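You operate a simulated robot arm through the tools that you are given. There is no shell and no other tool. Be economical: measure what you need, move in short steps, check, and stop when the job is done.

Carry out the task below with a simulated two-armed robot. There is one attempt and no reset: what you move stays moved.

## Task
Test the orange torch and wipe up the oil stain.
Fine: hold the torch while you switch it on, switch it off again, wipe with the grey pad, pad back where it lay; the torch stays where it stands. What is to be rubbed or washed off counts as gone when no trace of it is left.

The check looks at the end state, three seconds after you hand in, the way a careful person would. Anything else that was tipped, shoved, dropped, spilled or broken makes it a failure.

## Robot
Two 7-joint arms with three-finger grippers on one trunk, on a base that drives. Base frame: it is fixed to the floor where the robot stands at the start and does not move with it; the origin is under the middle of the robot, x ahead of it, y to its left, z up. Units: mm, rad, N and s.
The left shoulder is at the start at [30, 124, 1083], the right one opposite. With the tool pointing down near the work surface each hand reaches from about 100 to 780 mm from the robot's upright axis, wherever it stands, measured 20 degrees to its own side. Places, roughly: oil stain [500, -300, 900]; torch button [500, -200, 1000]. Payload 2.2 kg a hand.
The tool frame of a hand sits at the grasp point between the pads (the TCP): z along the fingers, y along the line on which they close. The tips reach 28 mm beyond it. The gripper opens to 102 mm. The gripper's body begins 71 mm behind the TCP.
Orientation is that of the tool frame in the base frame, as [roll, pitch, yaw] about the fixed x, y, z axes, in that order (R = Rz(yaw) Ry(pitch) Rx(roll)). With the fingers straight down and closing along the base's y, the tool's x points along the base's -x, its y along +y and its z along -z.

## Interface
- The arms move only by the tool play_rows. It takes "left_increments", "right_increments" or both (then of equal length, played together; a hand with none holds still); each is one flat list of numbers, 7 for each row, row after row: the shift along the tool's x, y, z in mm, then the turn, a rotation vector about the tool's x, y, z in rad, then the opening, from 0 (shut) to 1 (fully open). In form: [x, y, z, rx, ry, rz, hand, x, y, z, rx, ry, rz, hand, ...]. A call has 1 to 12 rows; each row shifts and turns the commanded pose from where the row before left it, along the tool's axes as they then stand. Each row takes 0.2 s and may step no farther than 50 mm and 0.15 rad from the row before; otherwise, or with a gripper value out of range, the whole call is refused. Where a pose cannot be reached the arm comes as near as it can. A force on the tool above 40 N (or 10 N above the force at the start of the call, whichever is more), or a blocked arm, ends the call early, and 0.2 s more pass. The fingers move at their own pace and stop on an object; they squeeze with about 26 N. The grip force told is the motor's: it shows also when the fingers shut on nothing. Time passes only in rows, and 0.2 s behind the last, so rows that do not move let the fingers close. The reply holds the time, the measured pose of the TCP, the force on the tool along the base axes, the opening and the grip force, in the units named above and with some noise, with the torque about the TCP (base axes, N m) and any sound that the robot's microphone picked up.
- Cameras (640 x 400 px; columns grow to the right, rows downward): "scene" is now at [47.2, -24.8, 1802.8]; the picture's right is [-0.29, -0.96, 0.00], its down [-0.76, 0.23, -0.61] and it looks along [0.58, -0.17, -0.79] (base axes); focal length 252 px, centre (320, 200). "left" rides on the left gripper at [72, 38, -86] in its tool frame; the picture's right is [-0.46, 0.89, 0.00], its down [-0.60, -0.32, -0.73] and it looks along [-0.65, -0.34, 0.68] (tool axes); focal length 256 px, centre (320, 200). "right" rides on the right gripper at [69, 44, -86] in its tool frame; the picture's right is [-0.53, 0.85, 0.00], its down [-0.58, -0.36, -0.73] and it looks along [-0.62, -0.39, 0.68] (tool axes); focal length 256 px, centre (320, 200). There is no depth. A picture from a camera that has moved, and an enlarged one, comes with that camera's place and axes in the base frame and with its lens. The place of the scene camera against the robot may be out by one fixed shift of up to 12 mm in any direction.
- get_image(camera): a new picture of that camera. It takes no simulated time.
- lift_body(by): slides the trunk up (or, below 0, down) by that many mm; the arms and the scene camera ride with it, the base frame stays. It gives what a move gives, with no picture.
- steer(legs): drives the robot by 1 to 6 legs, each [ahead, left, turn to the left] in mm, mm and rad, along the robot's own axes; the way and the turn of a leg run together, so that a leg with both is an arc; at most 1500 mm and 3.142 rad a leg. The arms and the cameras ride along, it lands a little off, and it stops where it bumps. It gives what a move gives.
- head_to(pan, tilt): turns the head with the scene camera to pan (to the left, within 2.496 rad either way) and tilt (down, from -0.506 to 1.204), counted from straight ahead of the robot. It gives what a move gives.
- zoom(camera, box): a new picture of the part [left, top, right, bottom] of that camera's present view, enlarged. It takes no simulated time.
- hand_in(): hands the job in; it is judged then, once.

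Work in short steps. Places have to be worked out from the pictures, the camera data and where the tool is seen: move nearer, look again, correct. Check each grasp and each placing, and mend what went wrong. You have 120 turns and 100 pictures in all, those below and enlarged ones among them. Open the grippers and draw the arms clear of the work before you hand the job in, unless the task says otherwise; then end with one line.

The tools are called after ">>>" by a JSON object that holds its "op" and its "data". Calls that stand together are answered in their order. play_rows: Moves the arms, as the interface text tells. Its arguments: {"type":"object","properties":{"left_increments":{"type":"array"},"right_increments":{"type":"array"}},"required":[]} The other tools are called the same way: lift_body (by) slides the trunk up or down; steer (legs) drives the base; head_to (pan, tilt) turns the head that bears the scene camera; get_image (camera) takes a picture; zoom (camera, box) takes an enlarged picture of a part of a camera's view; hand_in () hands the job in.

At the start:

```text
time_s: 0.0
left_tool_pos: [493.7, -5.9, 1368.2]
left_tool_rot: [-3.141, 0.001, -3.142]
left_ft_force: [-0.2, -0.8, 0.5]
left_wrist_torque: [-0.01, -0.01, 0.01]
left_width: 101.9
left_grasp_force: 0.2
right_tool_pos: [231.7, -347.5, 1382.9]
right_tool_rot: [-3.141, -0.001, 3.141]
right_ft_force: [-0.2, 0.3, 0.3]
right_wrist_torque: [0.0, 0.02, -0.02]
right_width: 102.0
right_grasp_force: 0.1
trunk travel left (down, up): [-325.0, 215.0]
robot x, y, heading: [2.3, -2.4, 0.004]
head pan, tilt: [-0.291, 0.916]
```

scene: 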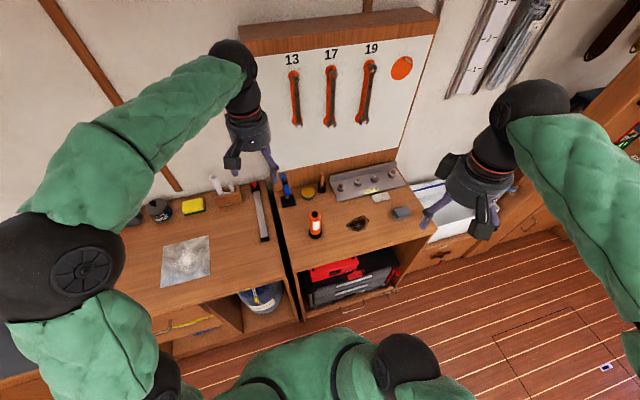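
right: 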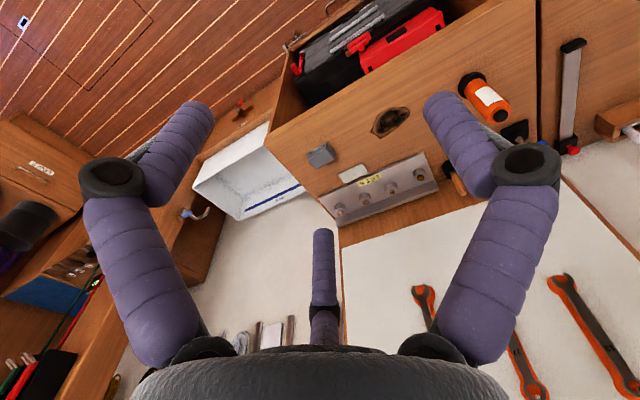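
left: 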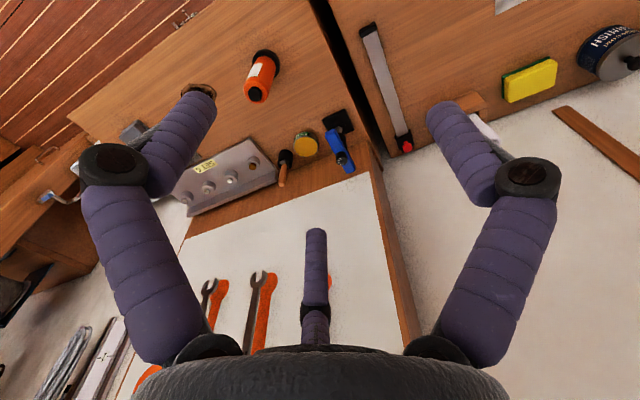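

The scene shows an orange torch standing on the bench, a dark oil stain right of it, and a grey pad further right. I zoom in for details.

>>> {"op": "zoom", "data": {"camera": "scene", "box": [270, 150, 450, 262]}}

>>> {"op": "zoom", "data": {"camera": "right", "box": [270, 60, 530, 222]}}

```text
3.56 times, centred on (360, 206) of scene
camera zoom: at [47.2, -24.8, 1802.8], right [-0.29, -0.96, 0.0], down [-0.76, 0.23, -0.61], along [0.58, -0.17, -0.79], focal length 897 px, centre (178, 179)
```

zoom: 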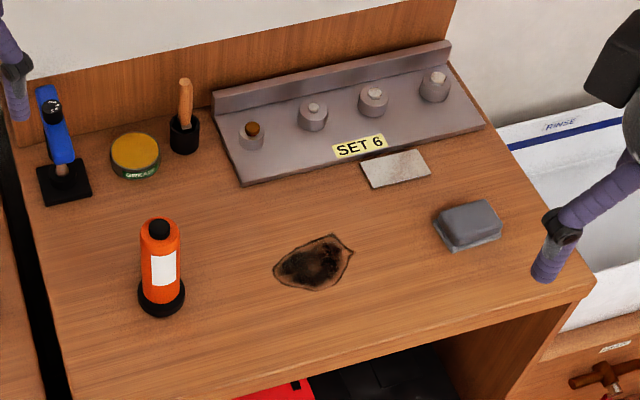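

```text
2.46 times, centred on (400, 141) of right
camera zoom: at [162.6, -304.2, 1469.3], right [0.53, 0.85, 0.0], down [0.58, -0.36, 0.73], along [0.62, -0.39, -0.68], focal length 630 px, centre (123, 345)
```

zoom: 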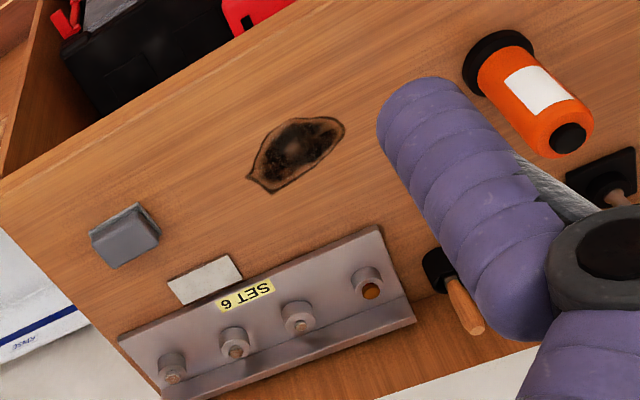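

The torch works out at about (548,-149) with its top near z 1038, the stain at (538,-335) and the grey block at (527,-530). I look closer at the torch and at the two grey things.

>>> {"op": "zoom", "data": {"camera": "left", "box": [180, 30, 340, 130]}}

>>> {"op": "zoom", "data": {"camera": "right", "box": [290, 90, 450, 190]}}

>>> {"op": "zoom", "data": {"camera": "scene", "box": [290, 185, 354, 249]}}

```text
4.00 times, centred on (260, 80) of left
camera zoom: at [422.4, 32.1, 1455.0], right [0.46, 0.89, 0.0], down [0.6, -0.32, 0.73], along [0.65, -0.34, -0.68], focal length 1024 px, centre (560, 680)
```

zoom: 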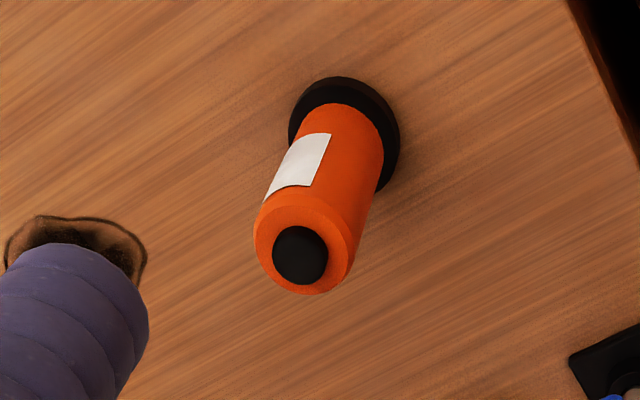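

```text
4.00 times, centred on (370, 140) of right
camera zoom: at [162.6, -304.2, 1469.3], right [0.53, 0.85, 0.0], down [0.58, -0.36, 0.73], along [0.62, -0.39, -0.68], focal length 1024 px, centre (120, 440)
```

zoom: 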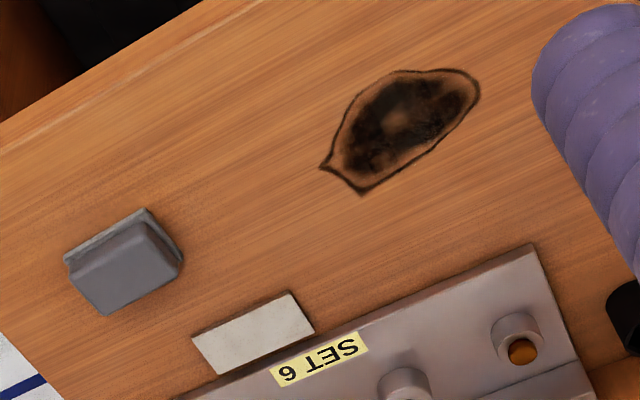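

```text
6.25 times, centred on (322, 217) of scene
camera zoom: at [47.2, -24.8, 1802.8], right [-0.29, -0.96, 0.0], down [-0.76, 0.23, -0.61], along [0.58, -0.17, -0.79], focal length 1576 px, centre (308, 94)
```

zoom: 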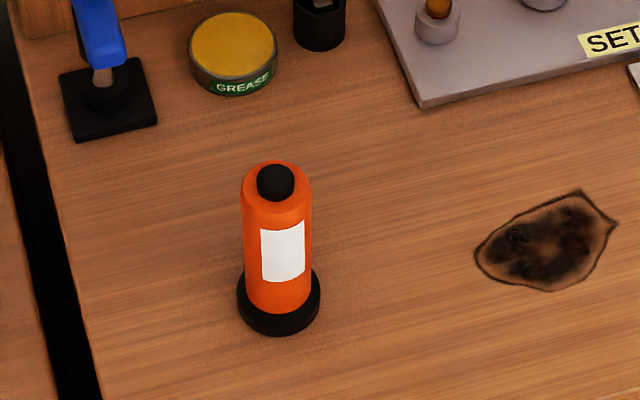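

Torch axis from the well-placed wrist camera is about (543,-151), with a black button on top at roughly z 1035. I'll hold it with the left hand tilted in from the robot's side; first I turn the hand (yaw, then tilt).

>>> {"op": "play_rows", "data": {"left_increments": [0, 0, 0, 0, 0, 0.117, 1, 0, 0, 0, 0, 0, 0.117, 1, 0, 0, 0, 0, 0, 0.116, 1, 0, 0, 0, 0, -0.137, 0, 1, 0, 0, 0, 0, -0.137, 0, 1, 0, 0, 0, 0, -0.137, 0, 1, 0, 0, 0, 0, -0.137, 0, 1, 0, 0, 0, 0, -0.137, 0, 1, 0, 0, 0, 0, -0.137, 0, 1, 0, 0, 0, 0, -0.138, 0, 1]}}

```text
time_s: 2.2
left_tool_pos: [492.6, -4.9, 1370.0]
left_tool_rot: [-3.139, 0.962, 2.791]
left_ft_force: [0.6, -0.4, 1.5]
left_wrist_torque: [0.01, -0.01, 0.01]
left_width: 102.2
left_grasp_force: 0.0
right_tool_pos: [231.5, -346.5, 1382.7]
right_tool_rot: [-3.141, 0.0, -3.142]
right_ft_force: [-0.8, -0.5, 0.2]
right_wrist_torque: [-0.04, 0.0, -0.01]
right_width: 102.1
right_grasp_force: 0.1
trunk travel left (down, up): [-325.0, 215.0]
robot x, y, heading: [-2.5, -5.7, -0.001]
head pan, tilt: [-0.291, 0.916]
```

Orientation is as planned. Now I bring the hand to the standoff point about 160 mm behind the torch.

>>> {"op": "play_rows", "data": {"left_increments": [34.4, -14.9, 18.7, 0, 0, 0, 1, 34.4, -14.9, 18.7, 0, 0, 0, 1, 34.4, -14.9, 18.7, 0, 0, 0, 1, 34.4, -14.9, 18.7, 0, 0, 0, 1, 34.4, -14.9, 18.7, 0, 0, 0, 1, 34.4, -14.9, 18.7, 0, 0, 0, 1, 34.4, -14.9, 18.7, 0, 0, 0, 1, 34.4, -14.9, 18.7, 0, 0, 0, 1]}}

>>> {"op": "get_image", "data": {"camera": "left"}}

>>> {"op": "get_image", "data": {"camera": "scene"}}

```text
time_s: 4.0
left_tool_pos: [419.5, -105.2, 1057.0]
left_tool_rot: [-3.141, 0.96, 2.791]
left_ft_force: [0.1, -0.6, 0.3]
left_wrist_torque: [0.0, 0.05, -0.01]
left_width: 102.2
left_grasp_force: 0.0
right_tool_pos: [233.3, -348.4, 1382.8]
right_tool_rot: [3.14, -0.002, 3.141]
right_ft_force: [0.3, 0.3, 0.2]
right_wrist_torque: [0.01, 0.03, 0.04]
right_width: 101.9
right_grasp_force: 0.1
trunk travel left (down, up): [-325.0, 215.0]
robot x, y, heading: [1.3, -0.5, -0.001]
head pan, tilt: [-0.291, 0.916]
```

```text
91 pictures are left
camera left: at [328.3, -32.0, 1047.4], right [0.55, 0.74, 0.38], down [-0.35, -0.21, 0.91], along [0.76, -0.64, 0.14], focal length 256 px, centre (320, 200)
```

left: 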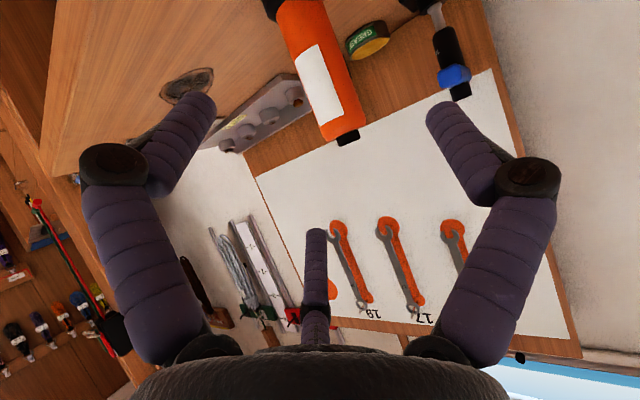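

```text
90 pictures are left
camera scene: at [48.1, -26.0, 1802.7], right [-0.29, -0.96, 0.0], down [-0.76, 0.23, -0.61], along [0.58, -0.17, -0.79], focal length 252 px, centre (320, 200)
```

scene: 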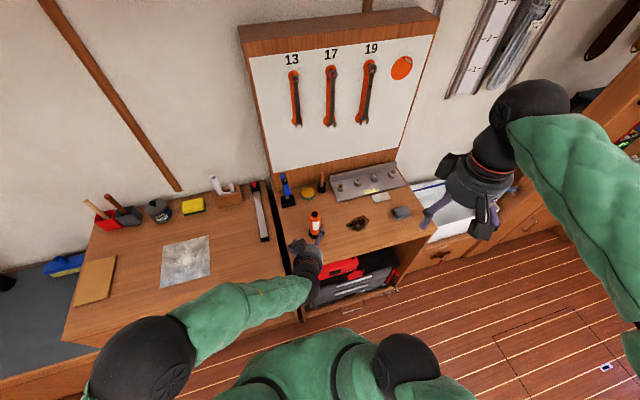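

The standoff was reached. I check the odd piece in the middle of the palm view before going in.

>>> {"op": "zoom", "data": {"camera": "left", "box": [220, 200, 420, 400]}}

>>> {"op": "zoom", "data": {"camera": "scene", "box": [270, 190, 370, 290]}}

>>> {"op": "zoom", "data": {"camera": "scene", "box": [400, 140, 540, 250]}}

```text
2.00 times, centred on (320, 300) of left
camera zoom: at [328.3, -32.0, 1047.4], right [0.55, 0.74, 0.38], down [-0.35, -0.21, 0.91], along [0.76, -0.64, 0.14], focal length 512 px, centre (320, 0)
```

zoom: 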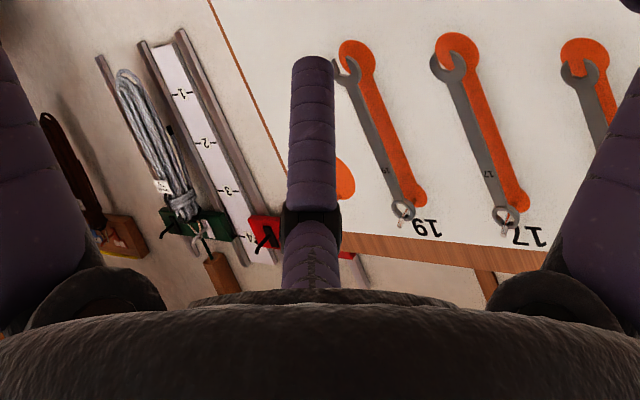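

```text
4.00 times, centred on (320, 240) of scene
camera zoom: at [48.1, -26.0, 1802.7], right [-0.29, -0.96, 0.0], down [-0.76, 0.23, -0.61], along [0.58, -0.17, -0.79], focal length 1009 px, centre (320, 40)
```

zoom: 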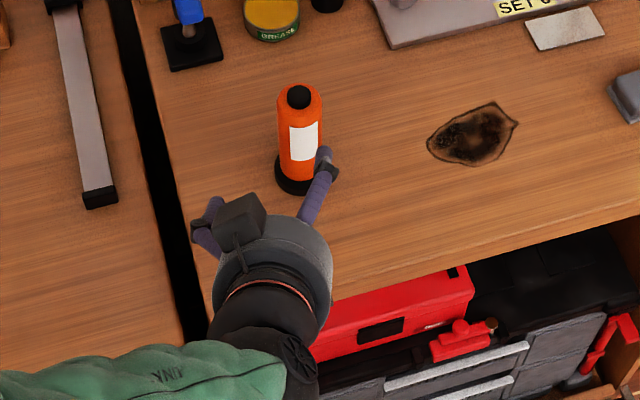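

```text
3.64 times, centred on (470, 195) of scene
camera zoom: at [48.1, -26.0, 1802.7], right [-0.29, -0.96, 0.0], down [-0.76, 0.23, -0.61], along [0.58, -0.17, -0.79], focal length 917 px, centre (-226, 218)
```

zoom: 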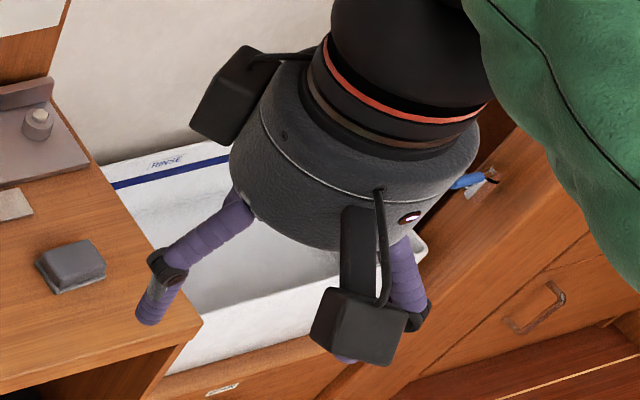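

The pictures show something like a third finger, while the text says two fingers. I close the left hand partly in free air to see what really moves.

>>> {"op": "play_rows", "data": {"left_increments": [0, 0, 0, 0, 0, 0, 0.42, 0, 0, 0, 0, 0, 0, 0.42, 0, 0, 0, 0, 0, 0, 0.42], "right_increments": [0, 0, 0, 0, 0, 0, 0, 0, 0, 0, 0, 0, 0, 0, 0, 0, 0, 0, 0, 0, 0]}}

>>> {"op": "get_image", "data": {"camera": "left"}}

>>> {"op": "get_image", "data": {"camera": "right"}}

>>> {"op": "zoom", "data": {"camera": "scene", "box": [270, 190, 370, 290]}}

```text
time_s: 4.8
left_tool_pos: [419.4, -105.3, 1057.5]
left_tool_rot: [3.141, 0.958, 2.791]
left_ft_force: [-0.2, -0.8, -0.3]
left_wrist_torque: [0.01, 0.03, 0.0]
left_width: 42.8
left_grasp_force: 0.0
right_tool_pos: [231.1, -347.7, 1382.3]
right_tool_rot: [-3.141, 0.0, -3.141]
right_ft_force: [0.1, -0.3, 0.8]
right_wrist_torque: [0.02, -0.01, -0.02]
right_width: 2.1
right_grasp_force: 26.5
trunk travel left (down, up): [-325.0, 215.0]
robot x, y, heading: [3.6, 0.7, 0.002]
head pan, tilt: [-0.291, 0.916]
```

```text
86 pictures are left
camera left: at [327.4, -31.0, 1047.3], right [0.55, 0.74, 0.38], down [-0.35, -0.21, 0.91], along [0.76, -0.64, 0.14], focal length 256 px, centre (320, 200)
```

left: 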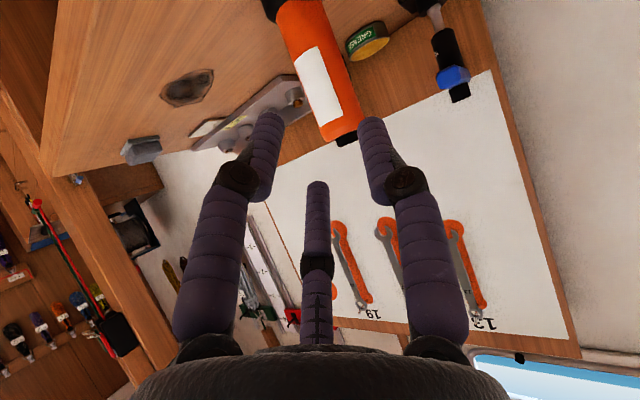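

```text
85 pictures are left
camera right: at [162.6, -304.3, 1469.2], right [0.53, 0.85, 0.0], down [0.58, -0.36, 0.73], along [0.62, -0.39, -0.68], focal length 256 px, centre (320, 200)
```

right: 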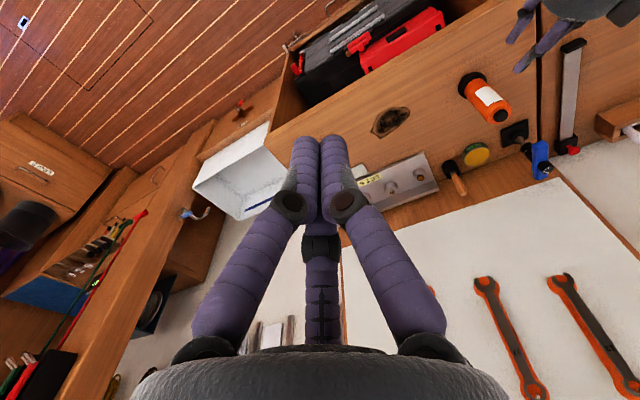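

```text
4.00 times, centred on (320, 240) of scene
camera zoom: at [47.3, -25.0, 1802.8], right [-0.29, -0.96, 0.0], down [-0.76, 0.23, -0.61], along [0.58, -0.17, -0.79], focal length 1009 px, centre (320, 40)
```

zoom: 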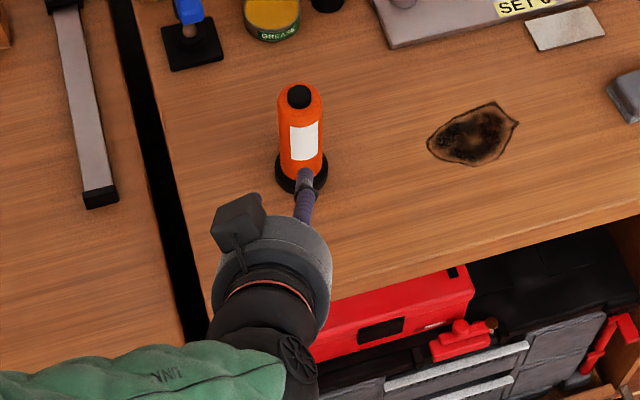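

All three drawn fingers converge on the TCP, so I plan for either hand shape: a flatter approach (20° below horizontal), torch kept slightly to +y while going in. I open and move to a nearer standoff.

>>> {"op": "play_rows", "data": {"left_increments": [0, 0, 0, 0, -0.131, 0, 1, 0, 0, 0, 0, -0.131, 0, 1, 12.5, -4.5, 19.5, 0, 0, 0, 1, 12.5, -4.4, 19.5, 0, 0, 0, 1]}}

>>> {"op": "get_image", "data": {"camera": "left"}}

>>> {"op": "zoom", "data": {"camera": "scene", "box": [270, 190, 370, 290]}}

```text
time_s: 5.8
left_tool_pos: [442.9, -123.4, 1019.8]
left_tool_rot: [-3.141, 1.224, 2.792]
left_ft_force: [0.2, -0.8, -0.6]
left_wrist_torque: [-0.01, -0.02, 0.0]
left_width: 102.1
left_grasp_force: 0.0
right_tool_pos: [233.5, -347.0, 1383.1]
right_tool_rot: [3.141, 0.001, 3.14]
right_ft_force: [0.3, 0.9, -1.4]
right_wrist_torque: [0.03, -0.01, 0.0]
right_width: 2.2
right_grasp_force: 25.6
trunk travel left (down, up): [-325.0, 215.0]
robot x, y, heading: [4.7, 2.3, 0.004]
head pan, tilt: [-0.291, 0.916]
```

```text
83 pictures are left
camera left: at [357.5, -52.0, 982.0], right [0.45, 0.78, 0.44], down [-0.56, -0.13, 0.82], along [0.69, -0.61, 0.38], focal length 256 px, centre (320, 200)
```

left: 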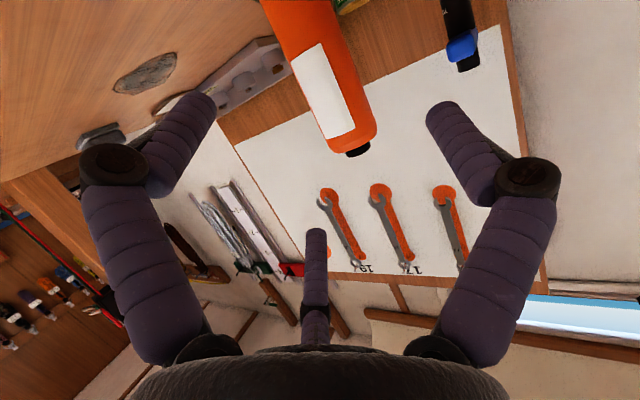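

```text
4.00 times, centred on (320, 240) of scene
camera zoom: at [47.8, -25.2, 1802.7], right [-0.29, -0.96, 0.0], down [-0.76, 0.23, -0.61], along [0.58, -0.17, -0.79], focal length 1009 px, centre (320, 40)
```

zoom: 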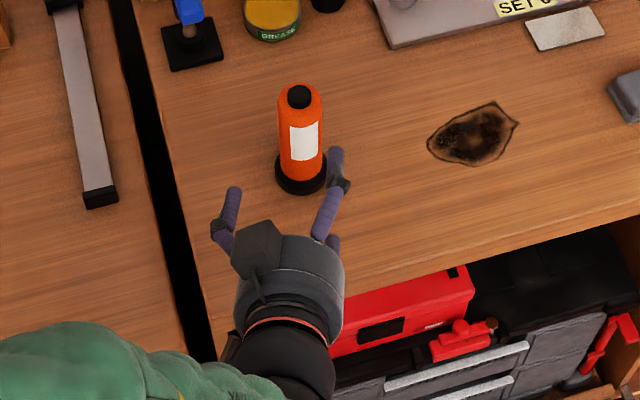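

The torch lies well between the fingers (button seen at about (543,-152,1040)). I move forward 80 mm and check.

>>> {"op": "play_rows", "data": {"left_increments": [0, 0, 20, 0, 0, 0, 1, 0, 0, 20, 0, 0, 0, 1, 0, 0, 20, 0, 0, 0, 1, 0, 0, 20, 0, 0, 0, 1]}}

>>> {"op": "get_image", "data": {"camera": "left"}}

>>> {"op": "zoom", "data": {"camera": "scene", "box": [270, 180, 370, 260]}}

```text
time_s: 6.8
left_tool_pos: [515.2, -149.0, 992.8]
left_tool_rot: [-3.14, 1.22, 2.793]
left_ft_force: [-0.2, 0.3, -0.1]
left_wrist_torque: [0.03, -0.03, 0.01]
left_width: 102.0
left_grasp_force: 0.0
right_tool_pos: [233.0, -346.9, 1382.4]
right_tool_rot: [3.139, 0.001, 3.141]
right_ft_force: [0.3, -0.2, 0.0]
right_wrist_torque: [-0.01, -0.01, 0.04]
right_width: 1.9
right_grasp_force: 25.8
trunk travel left (down, up): [-325.0, 215.0]
robot x, y, heading: [-3.1, -1.7, 0.004]
head pan, tilt: [-0.291, 0.916]
```

```text
81 pictures are left
camera left: at [429.3, -77.8, 954.1], right [0.45, 0.78, 0.44], down [-0.56, -0.13, 0.82], along [0.69, -0.62, 0.38], focal length 256 px, centre (320, 200)
```

left: 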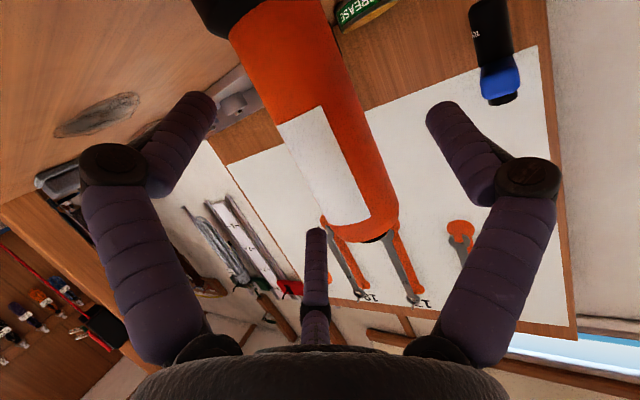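

```text
5.00 times, centred on (320, 220) of scene
camera zoom: at [47.8, -25.1, 1802.7], right [-0.29, -0.96, 0.0], down [-0.76, 0.23, -0.61], along [0.58, -0.17, -0.79], focal length 1261 px, centre (320, 100)
```

zoom: 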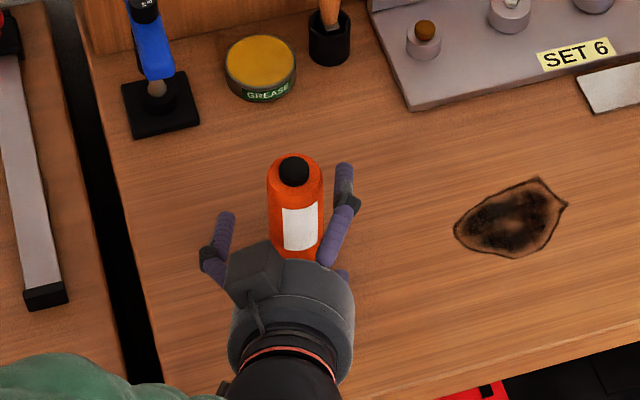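

No contact so far. I advance the last 28 mm, then shift gently to centre on the torch.

>>> {"op": "play_rows", "data": {"left_increments": [0, 0, 14, 0, 0, 0, 1, 0, 0, 14, 0, 0, 0, 1, 0, 4, 0, 0, 0, 0, 1]}}

>>> {"op": "get_image", "data": {"camera": "left"}}

>>> {"op": "zoom", "data": {"camera": "scene", "box": [270, 180, 370, 260]}}

```text
time_s: 7.6
left_tool_pos: [541.2, -153.7, 984.0]
left_tool_rot: [-3.14, 1.222, 2.792]
left_ft_force: [0.2, 0.2, -0.3]
left_wrist_torque: [0.02, 0.0, 0.01]
left_width: 102.0
left_grasp_force: 0.0
right_tool_pos: [232.6, -347.9, 1382.9]
right_tool_rot: [3.14, -0.001, 3.14]
right_ft_force: [-0.6, 0.0, 0.5]
right_wrist_torque: [0.0, -0.01, 0.03]
right_width: 2.3
right_grasp_force: 26.0
trunk travel left (down, up): [-325.0, 215.0]
robot x, y, heading: [0.5, 0.7, -0.001]
head pan, tilt: [-0.291, 0.916]
```

```text
79 pictures are left
camera left: at [455.0, -81.7, 945.4], right [0.45, 0.78, 0.44], down [-0.56, -0.13, 0.82], along [0.69, -0.62, 0.38], focal length 256 px, centre (320, 200)
```

left: 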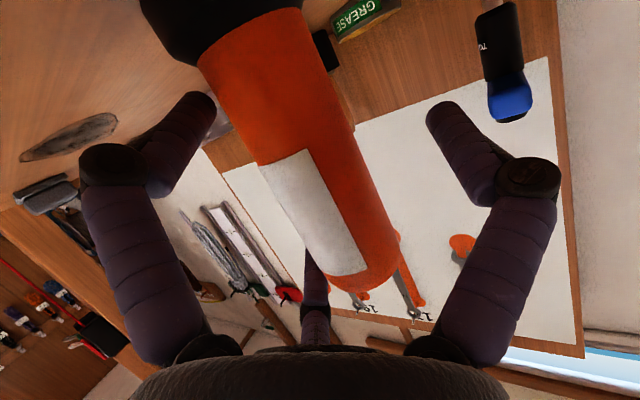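

```text
5.00 times, centred on (320, 220) of scene
camera zoom: at [47.1, -24.5, 1802.8], right [-0.29, -0.96, 0.0], down [-0.76, 0.23, -0.61], along [0.58, -0.17, -0.79], focal length 1261 px, centre (320, 100)
```

zoom: 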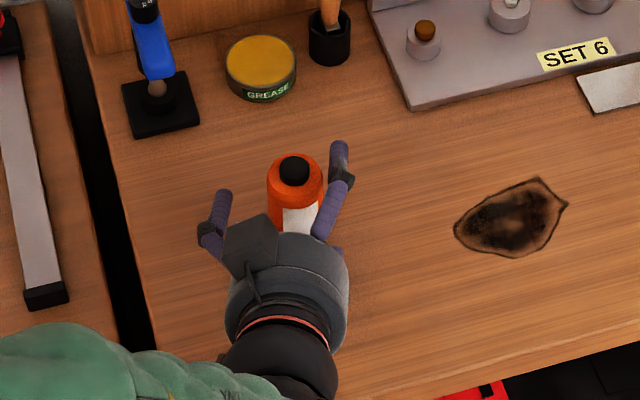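

Torch axis is still about 4 mm to +y of the TCP. I centre and close down slowly to a hold, watching the forces.

>>> {"op": "play_rows", "data": {"left_increments": [0, 4, 0, 0, 0, 0, 0.8, 0, 0, 0, 0, 0, 0, 0.6, 0, 0, 0, 0, 0, 0, 0.52, 0, 0, 0, 0, 0, 0, 0.48]}}

>>> {"op": "get_image", "data": {"camera": "left"}}

>>> {"op": "zoom", "data": {"camera": "scene", "box": [270, 180, 370, 260]}}

```text
time_s: 8.6
left_tool_pos: [541.7, -150.3, 984.1]
left_tool_rot: [-3.141, 1.222, 2.793]
left_ft_force: [0.2, -0.7, 0.6]
left_wrist_torque: [0.0, 0.0, -0.02]
left_width: 58.1
left_grasp_force: 25.7
right_tool_pos: [233.1, -348.1, 1382.4]
right_tool_rot: [3.14, 0.0, 3.141]
right_ft_force: [-0.7, -0.7, -0.7]
right_wrist_torque: [0.01, 0.0, 0.03]
right_width: 1.8
right_grasp_force: 25.9
trunk travel left (down, up): [-325.0, 215.0]
robot x, y, heading: [-3.6, -2.4, 0.002]
head pan, tilt: [-0.291, 0.916]
```

```text
77 pictures are left
camera left: at [456.3, -78.3, 945.5], right [0.45, 0.78, 0.44], down [-0.56, -0.13, 0.82], along [0.69, -0.61, 0.37], focal length 256 px, centre (320, 200)
```

left: 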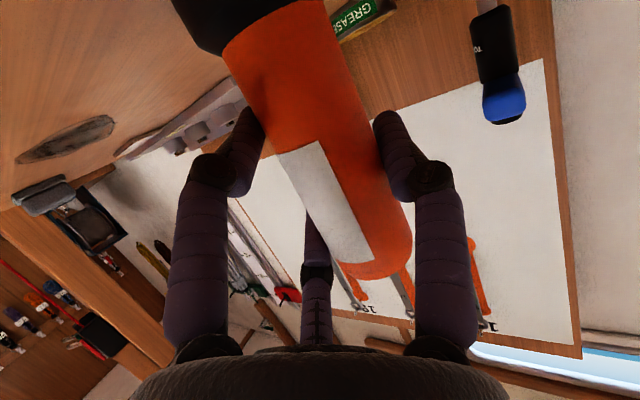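

```text
5.00 times, centred on (320, 220) of scene
camera zoom: at [47.4, -24.9, 1802.7], right [-0.29, -0.96, 0.0], down [-0.76, 0.23, -0.61], along [0.58, -0.17, -0.79], focal length 1261 px, centre (320, 100)
```

zoom: 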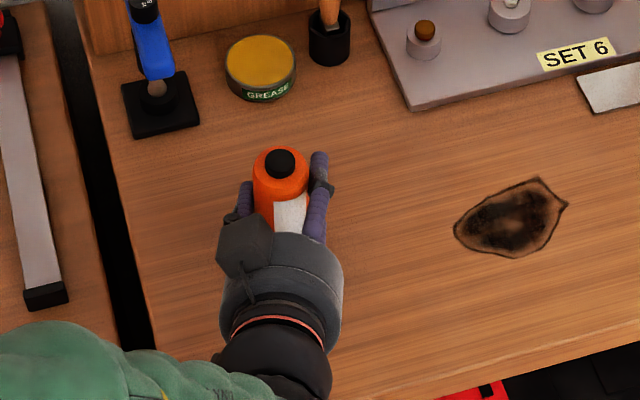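

The hand is indeed three-fingered, so closing slid the torch (upright) about 9 mm along tool +y before it was held. Since it's now held, I slide it back by 9 mm and compare with the first picture.

>>> {"op": "play_rows", "data": {"left_increments": [0, -3, 0, 0, 0, 0, 0.48, 0, -3, 0, 0, 0, 0, 0.48, 0, -3, 0, 0, 0, 0, 0.48, 0, 0, 0, 0, 0, 0, 0.48]}}

>>> {"op": "zoom", "data": {"camera": "scene", "box": [290, 185, 354, 249]}}

```text
time_s: 9.6
left_tool_pos: [538.6, -159.2, 983.9]
left_tool_rot: [-3.141, 1.222, 2.793]
left_ft_force: [0.6, 0.0, 0.2]
left_wrist_torque: [-0.01, 0.06, 0.01]
left_width: 58.2
left_grasp_force: 26.2
right_tool_pos: [232.2, -348.1, 1383.8]
right_tool_rot: [-3.14, -0.002, -3.141]
right_ft_force: [0.2, -0.3, 0.4]
right_wrist_torque: [-0.02, -0.03, 0.0]
right_width: 2.4
right_grasp_force: 26.0
trunk travel left (down, up): [-325.0, 215.0]
robot x, y, heading: [1.4, 1.0, -0.002]
head pan, tilt: [-0.291, 0.916]
```

```text
6.25 times, centred on (322, 217) of scene
camera zoom: at [47.5, -24.8, 1802.7], right [-0.29, -0.96, 0.0], down [-0.76, 0.23, -0.61], along [0.58, -0.17, -0.79], focal length 1576 px, centre (308, 94)
```

zoom: 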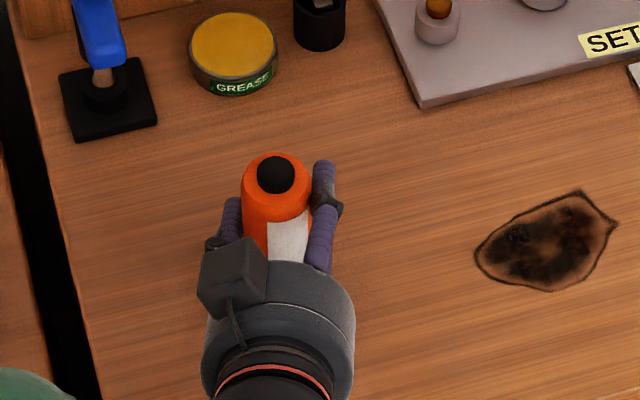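

Sideways it matches now, but the torch is still about 6 mm too far forward. I draw it back horizontally by 6 mm.

>>> {"op": "play_rows", "data": {"left_increments": [1, 0, -2.8, 0, 0, 0, 0.48, 1, 0, -2.8, 0, 0, 0, 0.48, 0, 0, 0, 0, 0, 0, 0.48]}}

>>> {"op": "zoom", "data": {"camera": "scene", "box": [290, 185, 354, 249]}}

>>> {"op": "get_image", "data": {"camera": "left"}}

>>> {"op": "get_image", "data": {"camera": "right"}}

```text
time_s: 10.4
left_tool_pos: [533.9, -156.7, 984.3]
left_tool_rot: [-3.14, 1.221, 2.793]
left_ft_force: [0.1, 0.1, -1.3]
left_wrist_torque: [-0.08, 0.02, -0.01]
left_width: 57.8
left_grasp_force: 25.9
right_tool_pos: [232.7, -347.7, 1381.9]
right_tool_rot: [-3.14, -0.002, 3.141]
right_ft_force: [-0.1, -0.2, -0.9]
right_wrist_torque: [0.01, -0.02, 0.0]
right_width: 2.0
right_grasp_force: 26.7
trunk travel left (down, up): [-325.0, 215.0]
robot x, y, heading: [1.0, -1.3, -0.003]
head pan, tilt: [-0.291, 0.916]
```

```text
6.25 times, centred on (322, 217) of scene
camera zoom: at [47.4, -25.0, 1802.8], right [-0.29, -0.96, 0.0], down [-0.76, 0.23, -0.61], along [0.58, -0.17, -0.79], focal length 1576 px, centre (308, 94)
```

zoom: 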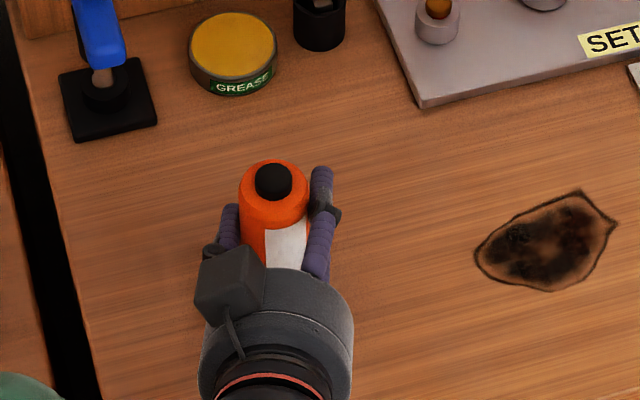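

```text
73 pictures are left
camera left: at [448.0, -85.6, 945.4], right [0.45, 0.78, 0.44], down [-0.56, -0.13, 0.82], along [0.69, -0.61, 0.38], focal length 256 px, centre (320, 200)
```

left: 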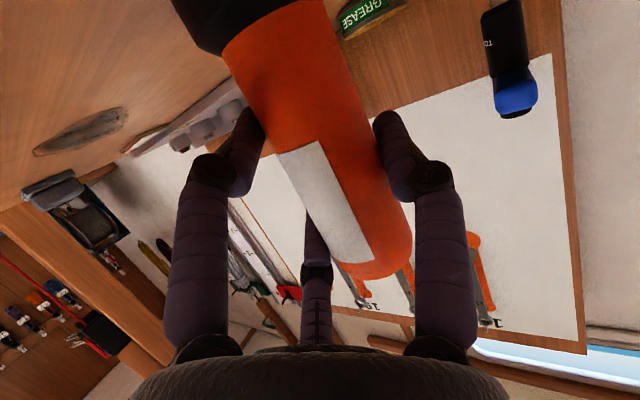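

```text
72 pictures are left
camera right: at [162.7, -304.3, 1469.2], right [0.53, 0.85, 0.0], down [0.58, -0.36, 0.73], along [0.62, -0.39, -0.68], focal length 256 px, centre (320, 200)
```

right: 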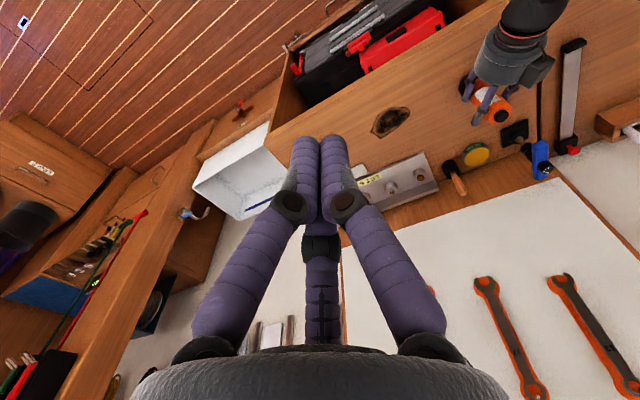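

Nearly back. I compare from the unmoved right camera, using the same box as at the start.

>>> {"op": "zoom", "data": {"camera": "right", "box": [270, 60, 530, 222]}}

```text
2.46 times, centred on (400, 141) of right
camera zoom: at [162.7, -304.3, 1469.2], right [0.53, 0.85, 0.0], down [0.58, -0.36, 0.73], along [0.62, -0.39, -0.68], focal length 630 px, centre (123, 345)
```

zoom: 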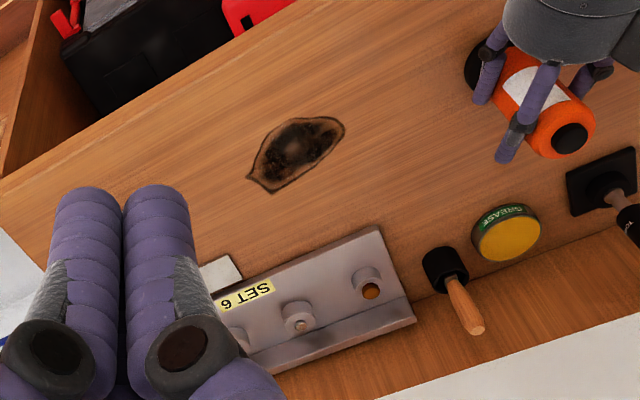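

The torch stands where it did (button at 569,138 against 568,138). Now the right hand, closed, goes above the button.

>>> {"op": "play_rows", "data": {"right_increments": [-38.9, 24.6, 0, 0, 0, 0, 0, -38.9, 24.6, 0, 0, 0, 0, 0, -38.9, 24.6, 0, 0, 0, 0, 0, -38.9, 24.6, 0, 0, 0, 0, 0, -38.9, 24.6, 0, 0, 0, 0, 0, -38.9, 24.6, 0, 0, 0, 0, 0, -38.9, 24.6, 0, 0, 0, 0, 0, -38.9, 24.6, 0, 0, 0, 0, 0, 0, 0, 45, 0, 0, 0, 0, 0, 0, 45, 0, 0, 0, 0, 0, 0, 45, 0, 0, 0, 0, 0, 0, 45, 0, 0, 0, 0]}}

>>> {"op": "get_image", "data": {"camera": "right"}}

>>> {"op": "get_image", "data": {"camera": "scene"}}

```text
time_s: 13.0
left_tool_pos: [534.4, -157.0, 983.7]
left_tool_rot: [3.139, 1.223, 2.792]
left_ft_force: [1.5, -0.8, 0.3]
left_wrist_torque: [-0.1, -0.01, 0.0]
left_width: 58.0
left_grasp_force: 26.3
right_tool_pos: [544.7, -151.5, 1203.7]
right_tool_rot: [3.141, 0.0, 3.14]
right_ft_force: [-0.1, 0.2, 0.1]
right_wrist_torque: [-0.01, 0.04, 0.0]
right_width: 2.1
right_grasp_force: 25.4
trunk travel left (down, up): [-325.0, 215.0]
robot x, y, heading: [-1.1, -2.6, -0.002]
head pan, tilt: [-0.291, 0.916]
```

```text
70 pictures are left
camera right: at [474.7, -108.4, 1291.0], right [0.53, 0.85, 0.0], down [0.58, -0.36, 0.73], along [0.62, -0.39, -0.68], focal length 256 px, centre (320, 200)
```

right: 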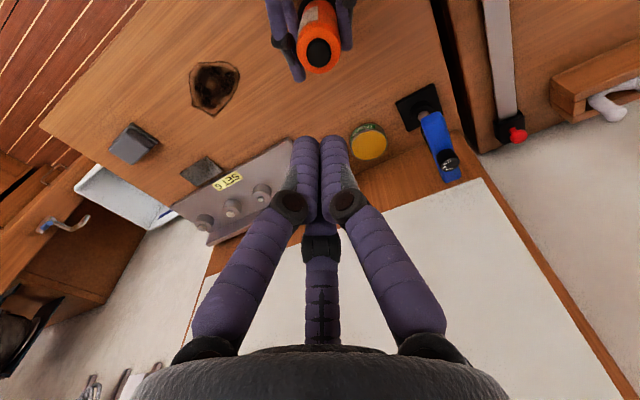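

```text
69 pictures are left
camera scene: at [47.7, -24.8, 1802.8], right [-0.29, -0.96, 0.0], down [-0.76, 0.23, -0.61], along [0.58, -0.17, -0.79], focal length 252 px, centre (320, 200)
```

scene: 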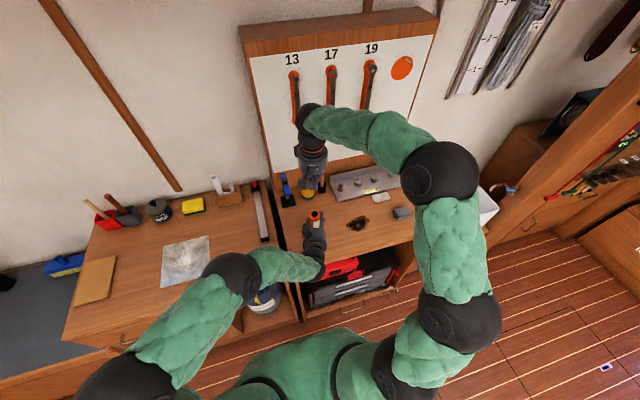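

I zoom on the button to place it precisely.

>>> {"op": "zoom", "data": {"camera": "right", "box": [250, 0, 410, 100]}}

```text
4.00 times, centred on (330, 50) of right
camera zoom: at [474.7, -108.4, 1291.0], right [0.53, 0.85, 0.0], down [0.58, -0.36, 0.73], along [0.62, -0.39, -0.68], focal length 1024 px, centre (280, 800)
```

zoom: 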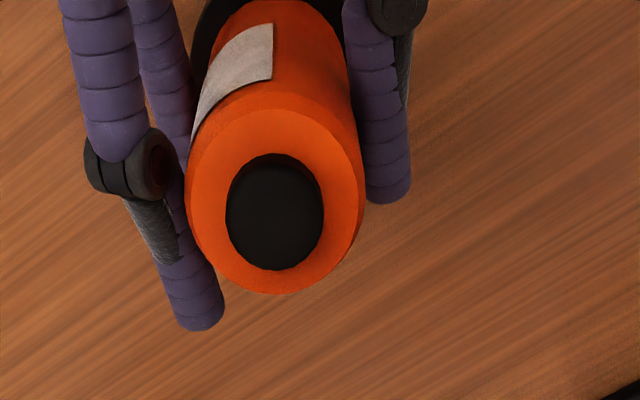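

Button centre is about (540,-151,1040), diameter 23 mm. I correct 4 mm and descend to just above it.

>>> {"op": "play_rows", "data": {"right_increments": [4.3, 0, 20, 0, 0, 0, 0, 0, 0, 40, 0, 0, 0, 0, 0, 0, 35, 0, 0, 0, 0, 0, 0, 22, 0, 0, 0, 0]}}

>>> {"op": "get_image", "data": {"camera": "right"}}

>>> {"op": "zoom", "data": {"camera": "scene", "box": [270, 150, 370, 250]}}

>>> {"op": "get_image", "data": {"camera": "left"}}

```text
time_s: 14.0
left_tool_pos: [534.6, -157.3, 984.1]
left_tool_rot: [-3.14, 1.221, 2.792]
left_ft_force: [-0.7, 1.2, 1.5]
left_wrist_torque: [-0.04, 0.04, 0.01]
left_width: 58.2
left_grasp_force: 25.9
right_tool_pos: [540.6, -153.0, 1085.1]
right_tool_rot: [3.141, -0.001, 3.141]
right_ft_force: [-0.8, 0.3, 0.3]
right_wrist_torque: [-0.01, 0.04, 0.0]
right_width: 2.3
right_grasp_force: 25.9
trunk travel left (down, up): [-325.0, 215.0]
robot x, y, heading: [0.6, -0.2, 0.002]
head pan, tilt: [-0.291, 0.916]
```

```text
67 pictures are left
camera right: at [470.1, -110.3, 1172.1], right [0.53, 0.85, 0.0], down [0.58, -0.36, 0.73], along [0.62, -0.39, -0.68], focal length 256 px, centre (320, 200)
```

right: 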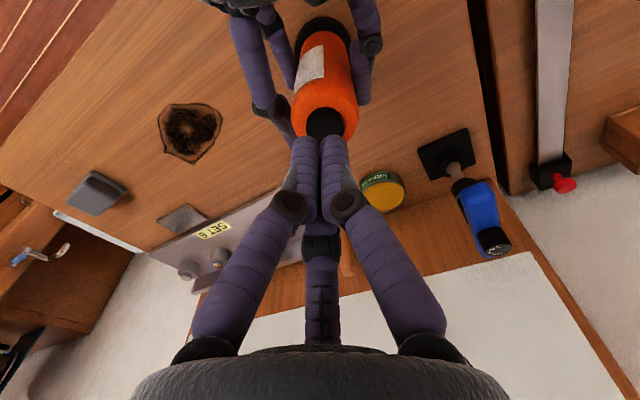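

```text
4.00 times, centred on (320, 200) of scene
camera zoom: at [47.3, -24.7, 1802.8], right [-0.29, -0.96, 0.0], down [-0.76, 0.23, -0.61], along [0.58, -0.17, -0.79], focal length 1009 px, centre (320, 200)
```

zoom: 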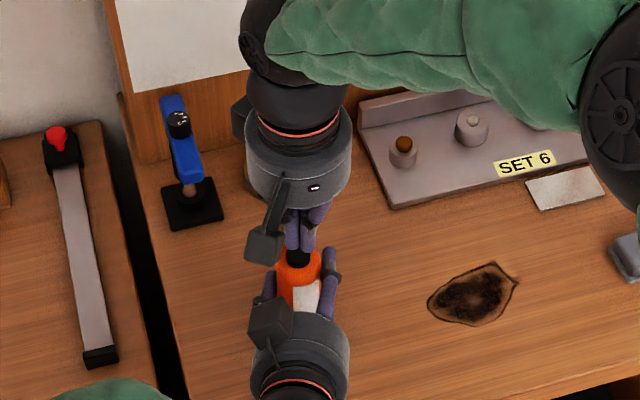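

```text
65 pictures are left
camera left: at [448.0, -85.5, 945.4], right [0.45, 0.78, 0.44], down [-0.56, -0.13, 0.82], along [0.69, -0.61, 0.38], focal length 256 px, centre (320, 200)
```

left: 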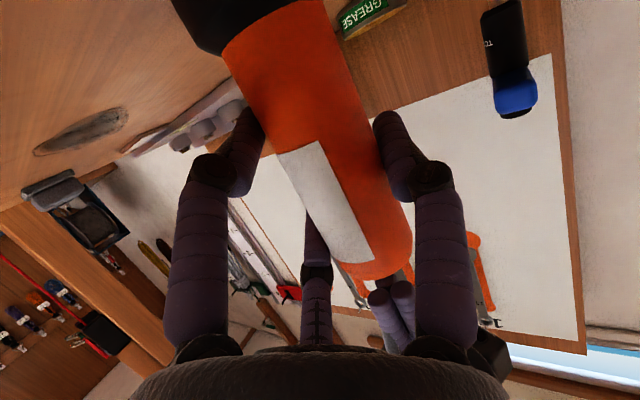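

Tips are centred over the button about 15 mm above. I descend gently.

>>> {"op": "play_rows", "data": {"right_increments": [0, 1, 8, 0, 0, 0, 0, 0, 0, 3, 0, 0, 0, 0, 0, 0, 2, 0, 0, 0, 0]}}

>>> {"op": "zoom", "data": {"camera": "right", "box": [260, 40, 400, 180]}}

```text
time_s: 14.8
left_tool_pos: [532.5, -157.4, 983.6]
left_tool_rot: [-3.14, 1.223, 2.792]
left_ft_force: [-0.2, 0.7, 0.9]
left_wrist_torque: [-0.04, 0.03, -0.02]
left_width: 58.2
left_grasp_force: 26.0
right_tool_pos: [539.0, -152.7, 1071.9]
right_tool_rot: [3.14, -0.001, 3.141]
right_ft_force: [0.3, -0.2, -0.3]
right_wrist_torque: [-0.01, -0.02, 0.0]
right_width: 2.0
right_grasp_force: 25.4
trunk travel left (down, up): [-325.0, 215.0]
robot x, y, heading: [-0.4, 1.8, -0.002]
head pan, tilt: [-0.291, 0.916]
```

```text
2.86 times, centred on (330, 110) of right
camera zoom: at [469.2, -107.8, 1159.2], right [0.53, 0.85, 0.0], down [0.58, -0.36, 0.73], along [0.62, -0.39, -0.68], focal length 731 px, centre (291, 457)
```

zoom: 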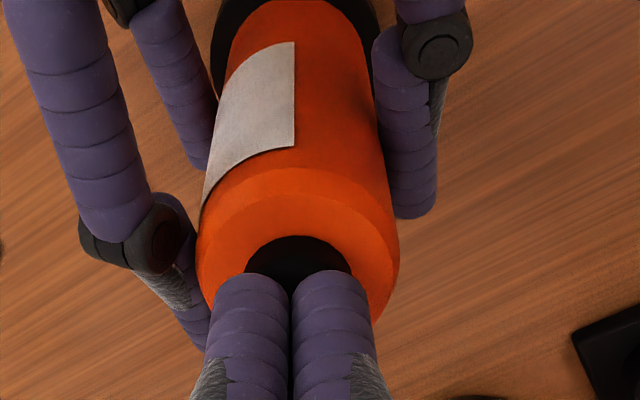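

Close now, no contact. I go on in small steps, with pauses, listening for a click.

>>> {"op": "play_rows", "data": {"right_increments": [0, 0, 2, 0, 0, 0, 0, 0, 0, 1, 0, 0, 0, 0, 0, 0, 1, 0, 0, 0, 0]}}

>>> {"op": "play_rows", "data": {"right_increments": [0, 0, 1, 0, 0, 0, 0, 0, 0, 1, 0, 0, 0, 0]}}

```text
time_s: 15.6
left_tool_pos: [533.5, -156.0, 982.5]
left_tool_rot: [3.141, 1.222, 2.794]
left_ft_force: [0.7, -0.6, 1.1]
left_wrist_torque: [-0.08, 0.02, 0.0]
left_width: 58.1
left_grasp_force: 26.2
right_tool_pos: [539.8, -150.6, 1069.0]
right_tool_rot: [3.139, 0.0, 3.141]
right_ft_force: [-0.6, 0.2, -0.2]
right_wrist_torque: [0.03, 0.0, -0.01]
right_width: 2.4
right_grasp_force: 26.1
trunk travel left (down, up): [-325.0, 215.0]
robot x, y, heading: [1.0, 2.2, -0.001]
head pan, tilt: [-0.291, 0.916]
```

```text
time_s: 16.2
left_tool_pos: [534.1, -157.9, 984.0]
left_tool_rot: [3.14, 1.219, 2.792]
left_ft_force: [1.5, -0.2, 0.7]
left_wrist_torque: [-0.07, 0.04, 0.03]
left_width: 58.1
left_grasp_force: 25.6
right_tool_pos: [540.0, -149.5, 1066.7]
right_tool_rot: [3.141, -0.001, 3.14]
right_ft_force: [-1.0, 0.1, 1.7]
right_wrist_torque: [-0.01, 0.01, 0.0]
right_width: 2.2
right_grasp_force: 26.1
trunk travel left (down, up): [-325.0, 215.0]
robot x, y, heading: [3.1, -0.4, -0.003]
head pan, tilt: [-0.291, 0.916]
```

Force along z is perhaps starting (1.7 N at TCP z 1066.7). I press on in 1 mm steps.

>>> {"op": "play_rows", "data": {"right_increments": [0, 0, 1, 0, 0, 0, 0, 0, 0, 0, 0, 0, 0, 0]}}

>>> {"op": "play_rows", "data": {"right_increments": [0, 0, 1, 0, 0, 0, 0, 0, 0, 0, 0, 0, 0, 0]}}

>>> {"op": "zoom", "data": {"camera": "scene", "box": [270, 170, 370, 250]}}

```text
time_s: 16.8
left_tool_pos: [534.6, -157.4, 983.5]
left_tool_rot: [3.141, 1.221, 2.794]
left_ft_force: [1.8, -1.1, 0.7]
left_wrist_torque: [-0.07, 0.03, 0.0]
left_width: 58.2
left_grasp_force: 26.2
right_tool_pos: [539.4, -150.0, 1066.2]
right_tool_rot: [-3.14, 0.0, -3.141]
right_ft_force: [-0.3, 2.2, 2.5]
right_wrist_torque: [0.03, 0.02, -0.02]
right_width: 6.0
right_grasp_force: 25.6
trunk travel left (down, up): [-325.0, 215.0]
robot x, y, heading: [-3.1, 0.8, -0.002]
head pan, tilt: [-0.291, 0.916]
heard: click
```

```text
time_s: 17.4
left_tool_pos: [533.5, -157.0, 982.6]
left_tool_rot: [-3.141, 1.222, 2.792]
left_ft_force: [3.7, -0.8, -0.1]
left_wrist_torque: [-0.12, 0.1, 0.01]
left_width: 58.2
left_grasp_force: 26.4
right_tool_pos: [539.1, -149.6, 1064.9]
right_tool_rot: [3.14, 0.0, -3.141]
right_ft_force: [-2.2, 0.7, 3.2]
right_wrist_torque: [-0.01, 0.06, 0.01]
right_width: 6.2
right_grasp_force: 25.7
trunk travel left (down, up): [-325.0, 215.0]
robot x, y, heading: [-1.2, 2.0, 0.002]
head pan, tilt: [-0.291, 0.916]
```

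```text
5.00 times, centred on (320, 210) of scene
camera zoom: at [47.2, -24.8, 1802.8], right [-0.29, -0.96, 0.0], down [-0.76, 0.23, -0.61], along [0.58, -0.17, -0.79], focal length 1261 px, centre (320, 150)
```

zoom: 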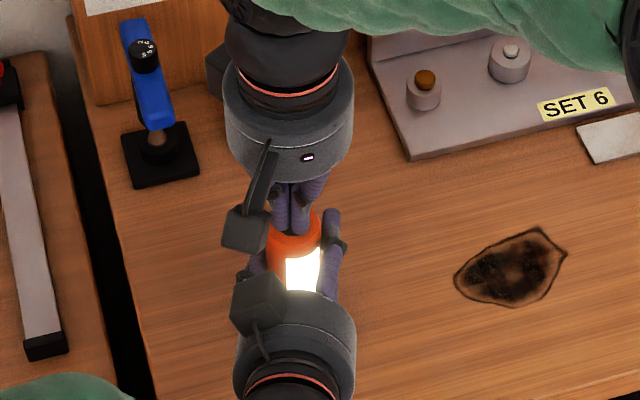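

A click, and the torch's window glows: it is on. I lift off, confirm it stays lit, before pressing again.

>>> {"op": "play_rows", "data": {"right_increments": [0, 0, -5, 0, 0, 0, 0, 0, 0, -7, 0, 0, 0, 0, 0, 0, 0, 0, 0, 0, 0]}}

>>> {"op": "zoom", "data": {"camera": "scene", "box": [270, 170, 370, 250]}}

>>> {"op": "zoom", "data": {"camera": "right", "box": [260, 40, 400, 180]}}

```text
time_s: 18.2
left_tool_pos: [533.1, -157.8, 983.1]
left_tool_rot: [-3.14, 1.221, 2.792]
left_ft_force: [0.8, -0.1, 2.7]
left_wrist_torque: [-0.11, 0.0, 0.0]
left_width: 58.3
left_grasp_force: 26.5
right_tool_pos: [541.2, -150.2, 1076.6]
right_tool_rot: [3.141, 0.001, -3.14]
right_ft_force: [0.2, 0.6, -0.1]
right_wrist_torque: [-0.02, 0.0, -0.02]
right_width: 1.9
right_grasp_force: 26.0
trunk travel left (down, up): [-325.0, 215.0]
robot x, y, heading: [-1.1, 1.7, 0.002]
head pan, tilt: [-0.291, 0.916]
```

```text
5.00 times, centred on (320, 210) of scene
camera zoom: at [47.3, -24.7, 1802.8], right [-0.29, -0.96, 0.0], down [-0.76, 0.23, -0.61], along [0.58, -0.17, -0.79], focal length 1261 px, centre (320, 150)
```

zoom: 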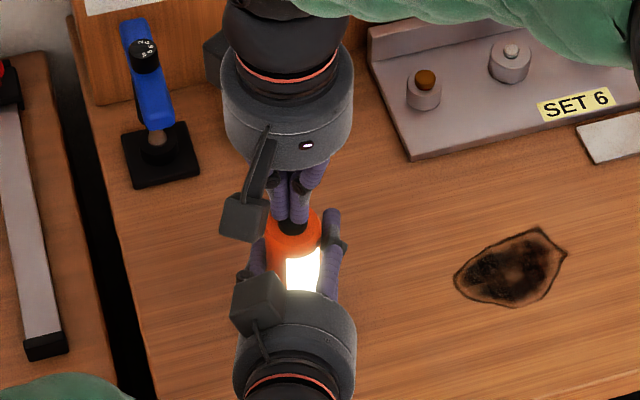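

```text
2.86 times, centred on (330, 110) of right
camera zoom: at [470.3, -106.4, 1163.1], right [0.53, 0.85, 0.0], down [0.58, -0.36, 0.73], along [0.62, -0.39, -0.68], focal length 731 px, centre (291, 457)
```

zoom: 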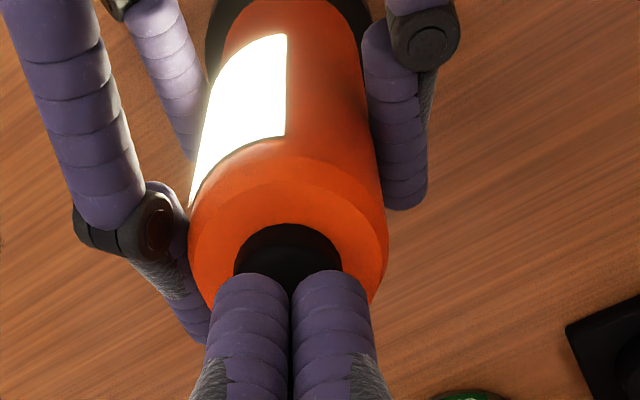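

It stays lit. I press again the same way to switch it off.

>>> {"op": "play_rows", "data": {"right_increments": [0, 0, 6, 0, 0, 0, 0, 0, 0, 3, 0, 0, 0, 0, 0, 0, 1, 0, 0, 0, 0, 0, 0, 1, 0, 0, 0, 0, 0, 0, 0, 0, 0, 0, 0]}}

>>> {"op": "zoom", "data": {"camera": "scene", "box": [270, 170, 370, 250]}}

```text
time_s: 19.4
left_tool_pos: [532.8, -156.7, 985.0]
left_tool_rot: [-3.14, 1.222, 2.794]
left_ft_force: [0.1, -1.1, 2.1]
left_wrist_torque: [-0.07, -0.08, 0.03]
left_width: 58.2
left_grasp_force: 26.2
right_tool_pos: [539.9, -148.6, 1065.4]
right_tool_rot: [-3.141, -0.001, 3.141]
right_ft_force: [0.8, 1.7, 1.1]
right_wrist_torque: [0.03, -0.04, 0.0]
right_width: 2.1
right_grasp_force: 26.0
trunk travel left (down, up): [-325.0, 215.0]
robot x, y, heading: [-0.3, 0.8, 0.002]
head pan, tilt: [-0.291, 0.916]
```

```text
5.00 times, centred on (320, 210) of scene
camera zoom: at [47.2, -24.7, 1802.8], right [-0.29, -0.96, 0.0], down [-0.76, 0.23, -0.61], along [0.58, -0.17, -0.79], focal length 1261 px, centre (320, 150)
```

zoom: 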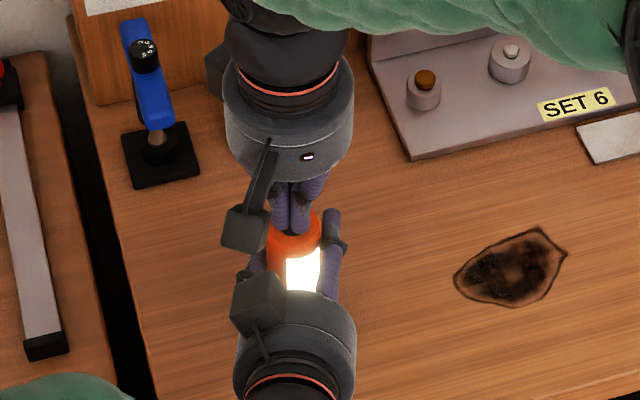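

Not clicked yet, still lit. I press a millimetre further at a time.

>>> {"op": "play_rows", "data": {"right_increments": [0, 0, 1, 0, 0, 0, 0, 0, 0, 0, 0, 0, 0, 0]}}

```text
time_s: 20.0
left_tool_pos: [533.7, -156.6, 983.6]
left_tool_rot: [-3.141, 1.222, 2.793]
left_ft_force: [2.1, -2.7, 1.1]
left_wrist_torque: [-0.04, 0.01, 0.0]
left_width: 58.0
left_grasp_force: 25.5
right_tool_pos: [539.2, -150.1, 1063.6]
right_tool_rot: [3.141, 0.0, 3.141]
right_ft_force: [-0.8, 1.9, 3.1]
right_wrist_torque: [0.06, -0.01, -0.01]
right_width: 6.1
right_grasp_force: 25.8
trunk travel left (down, up): [-325.0, 215.0]
robot x, y, heading: [-0.3, -1.0, 0.006]
head pan, tilt: [-0.291, 0.916]
heard: click
```

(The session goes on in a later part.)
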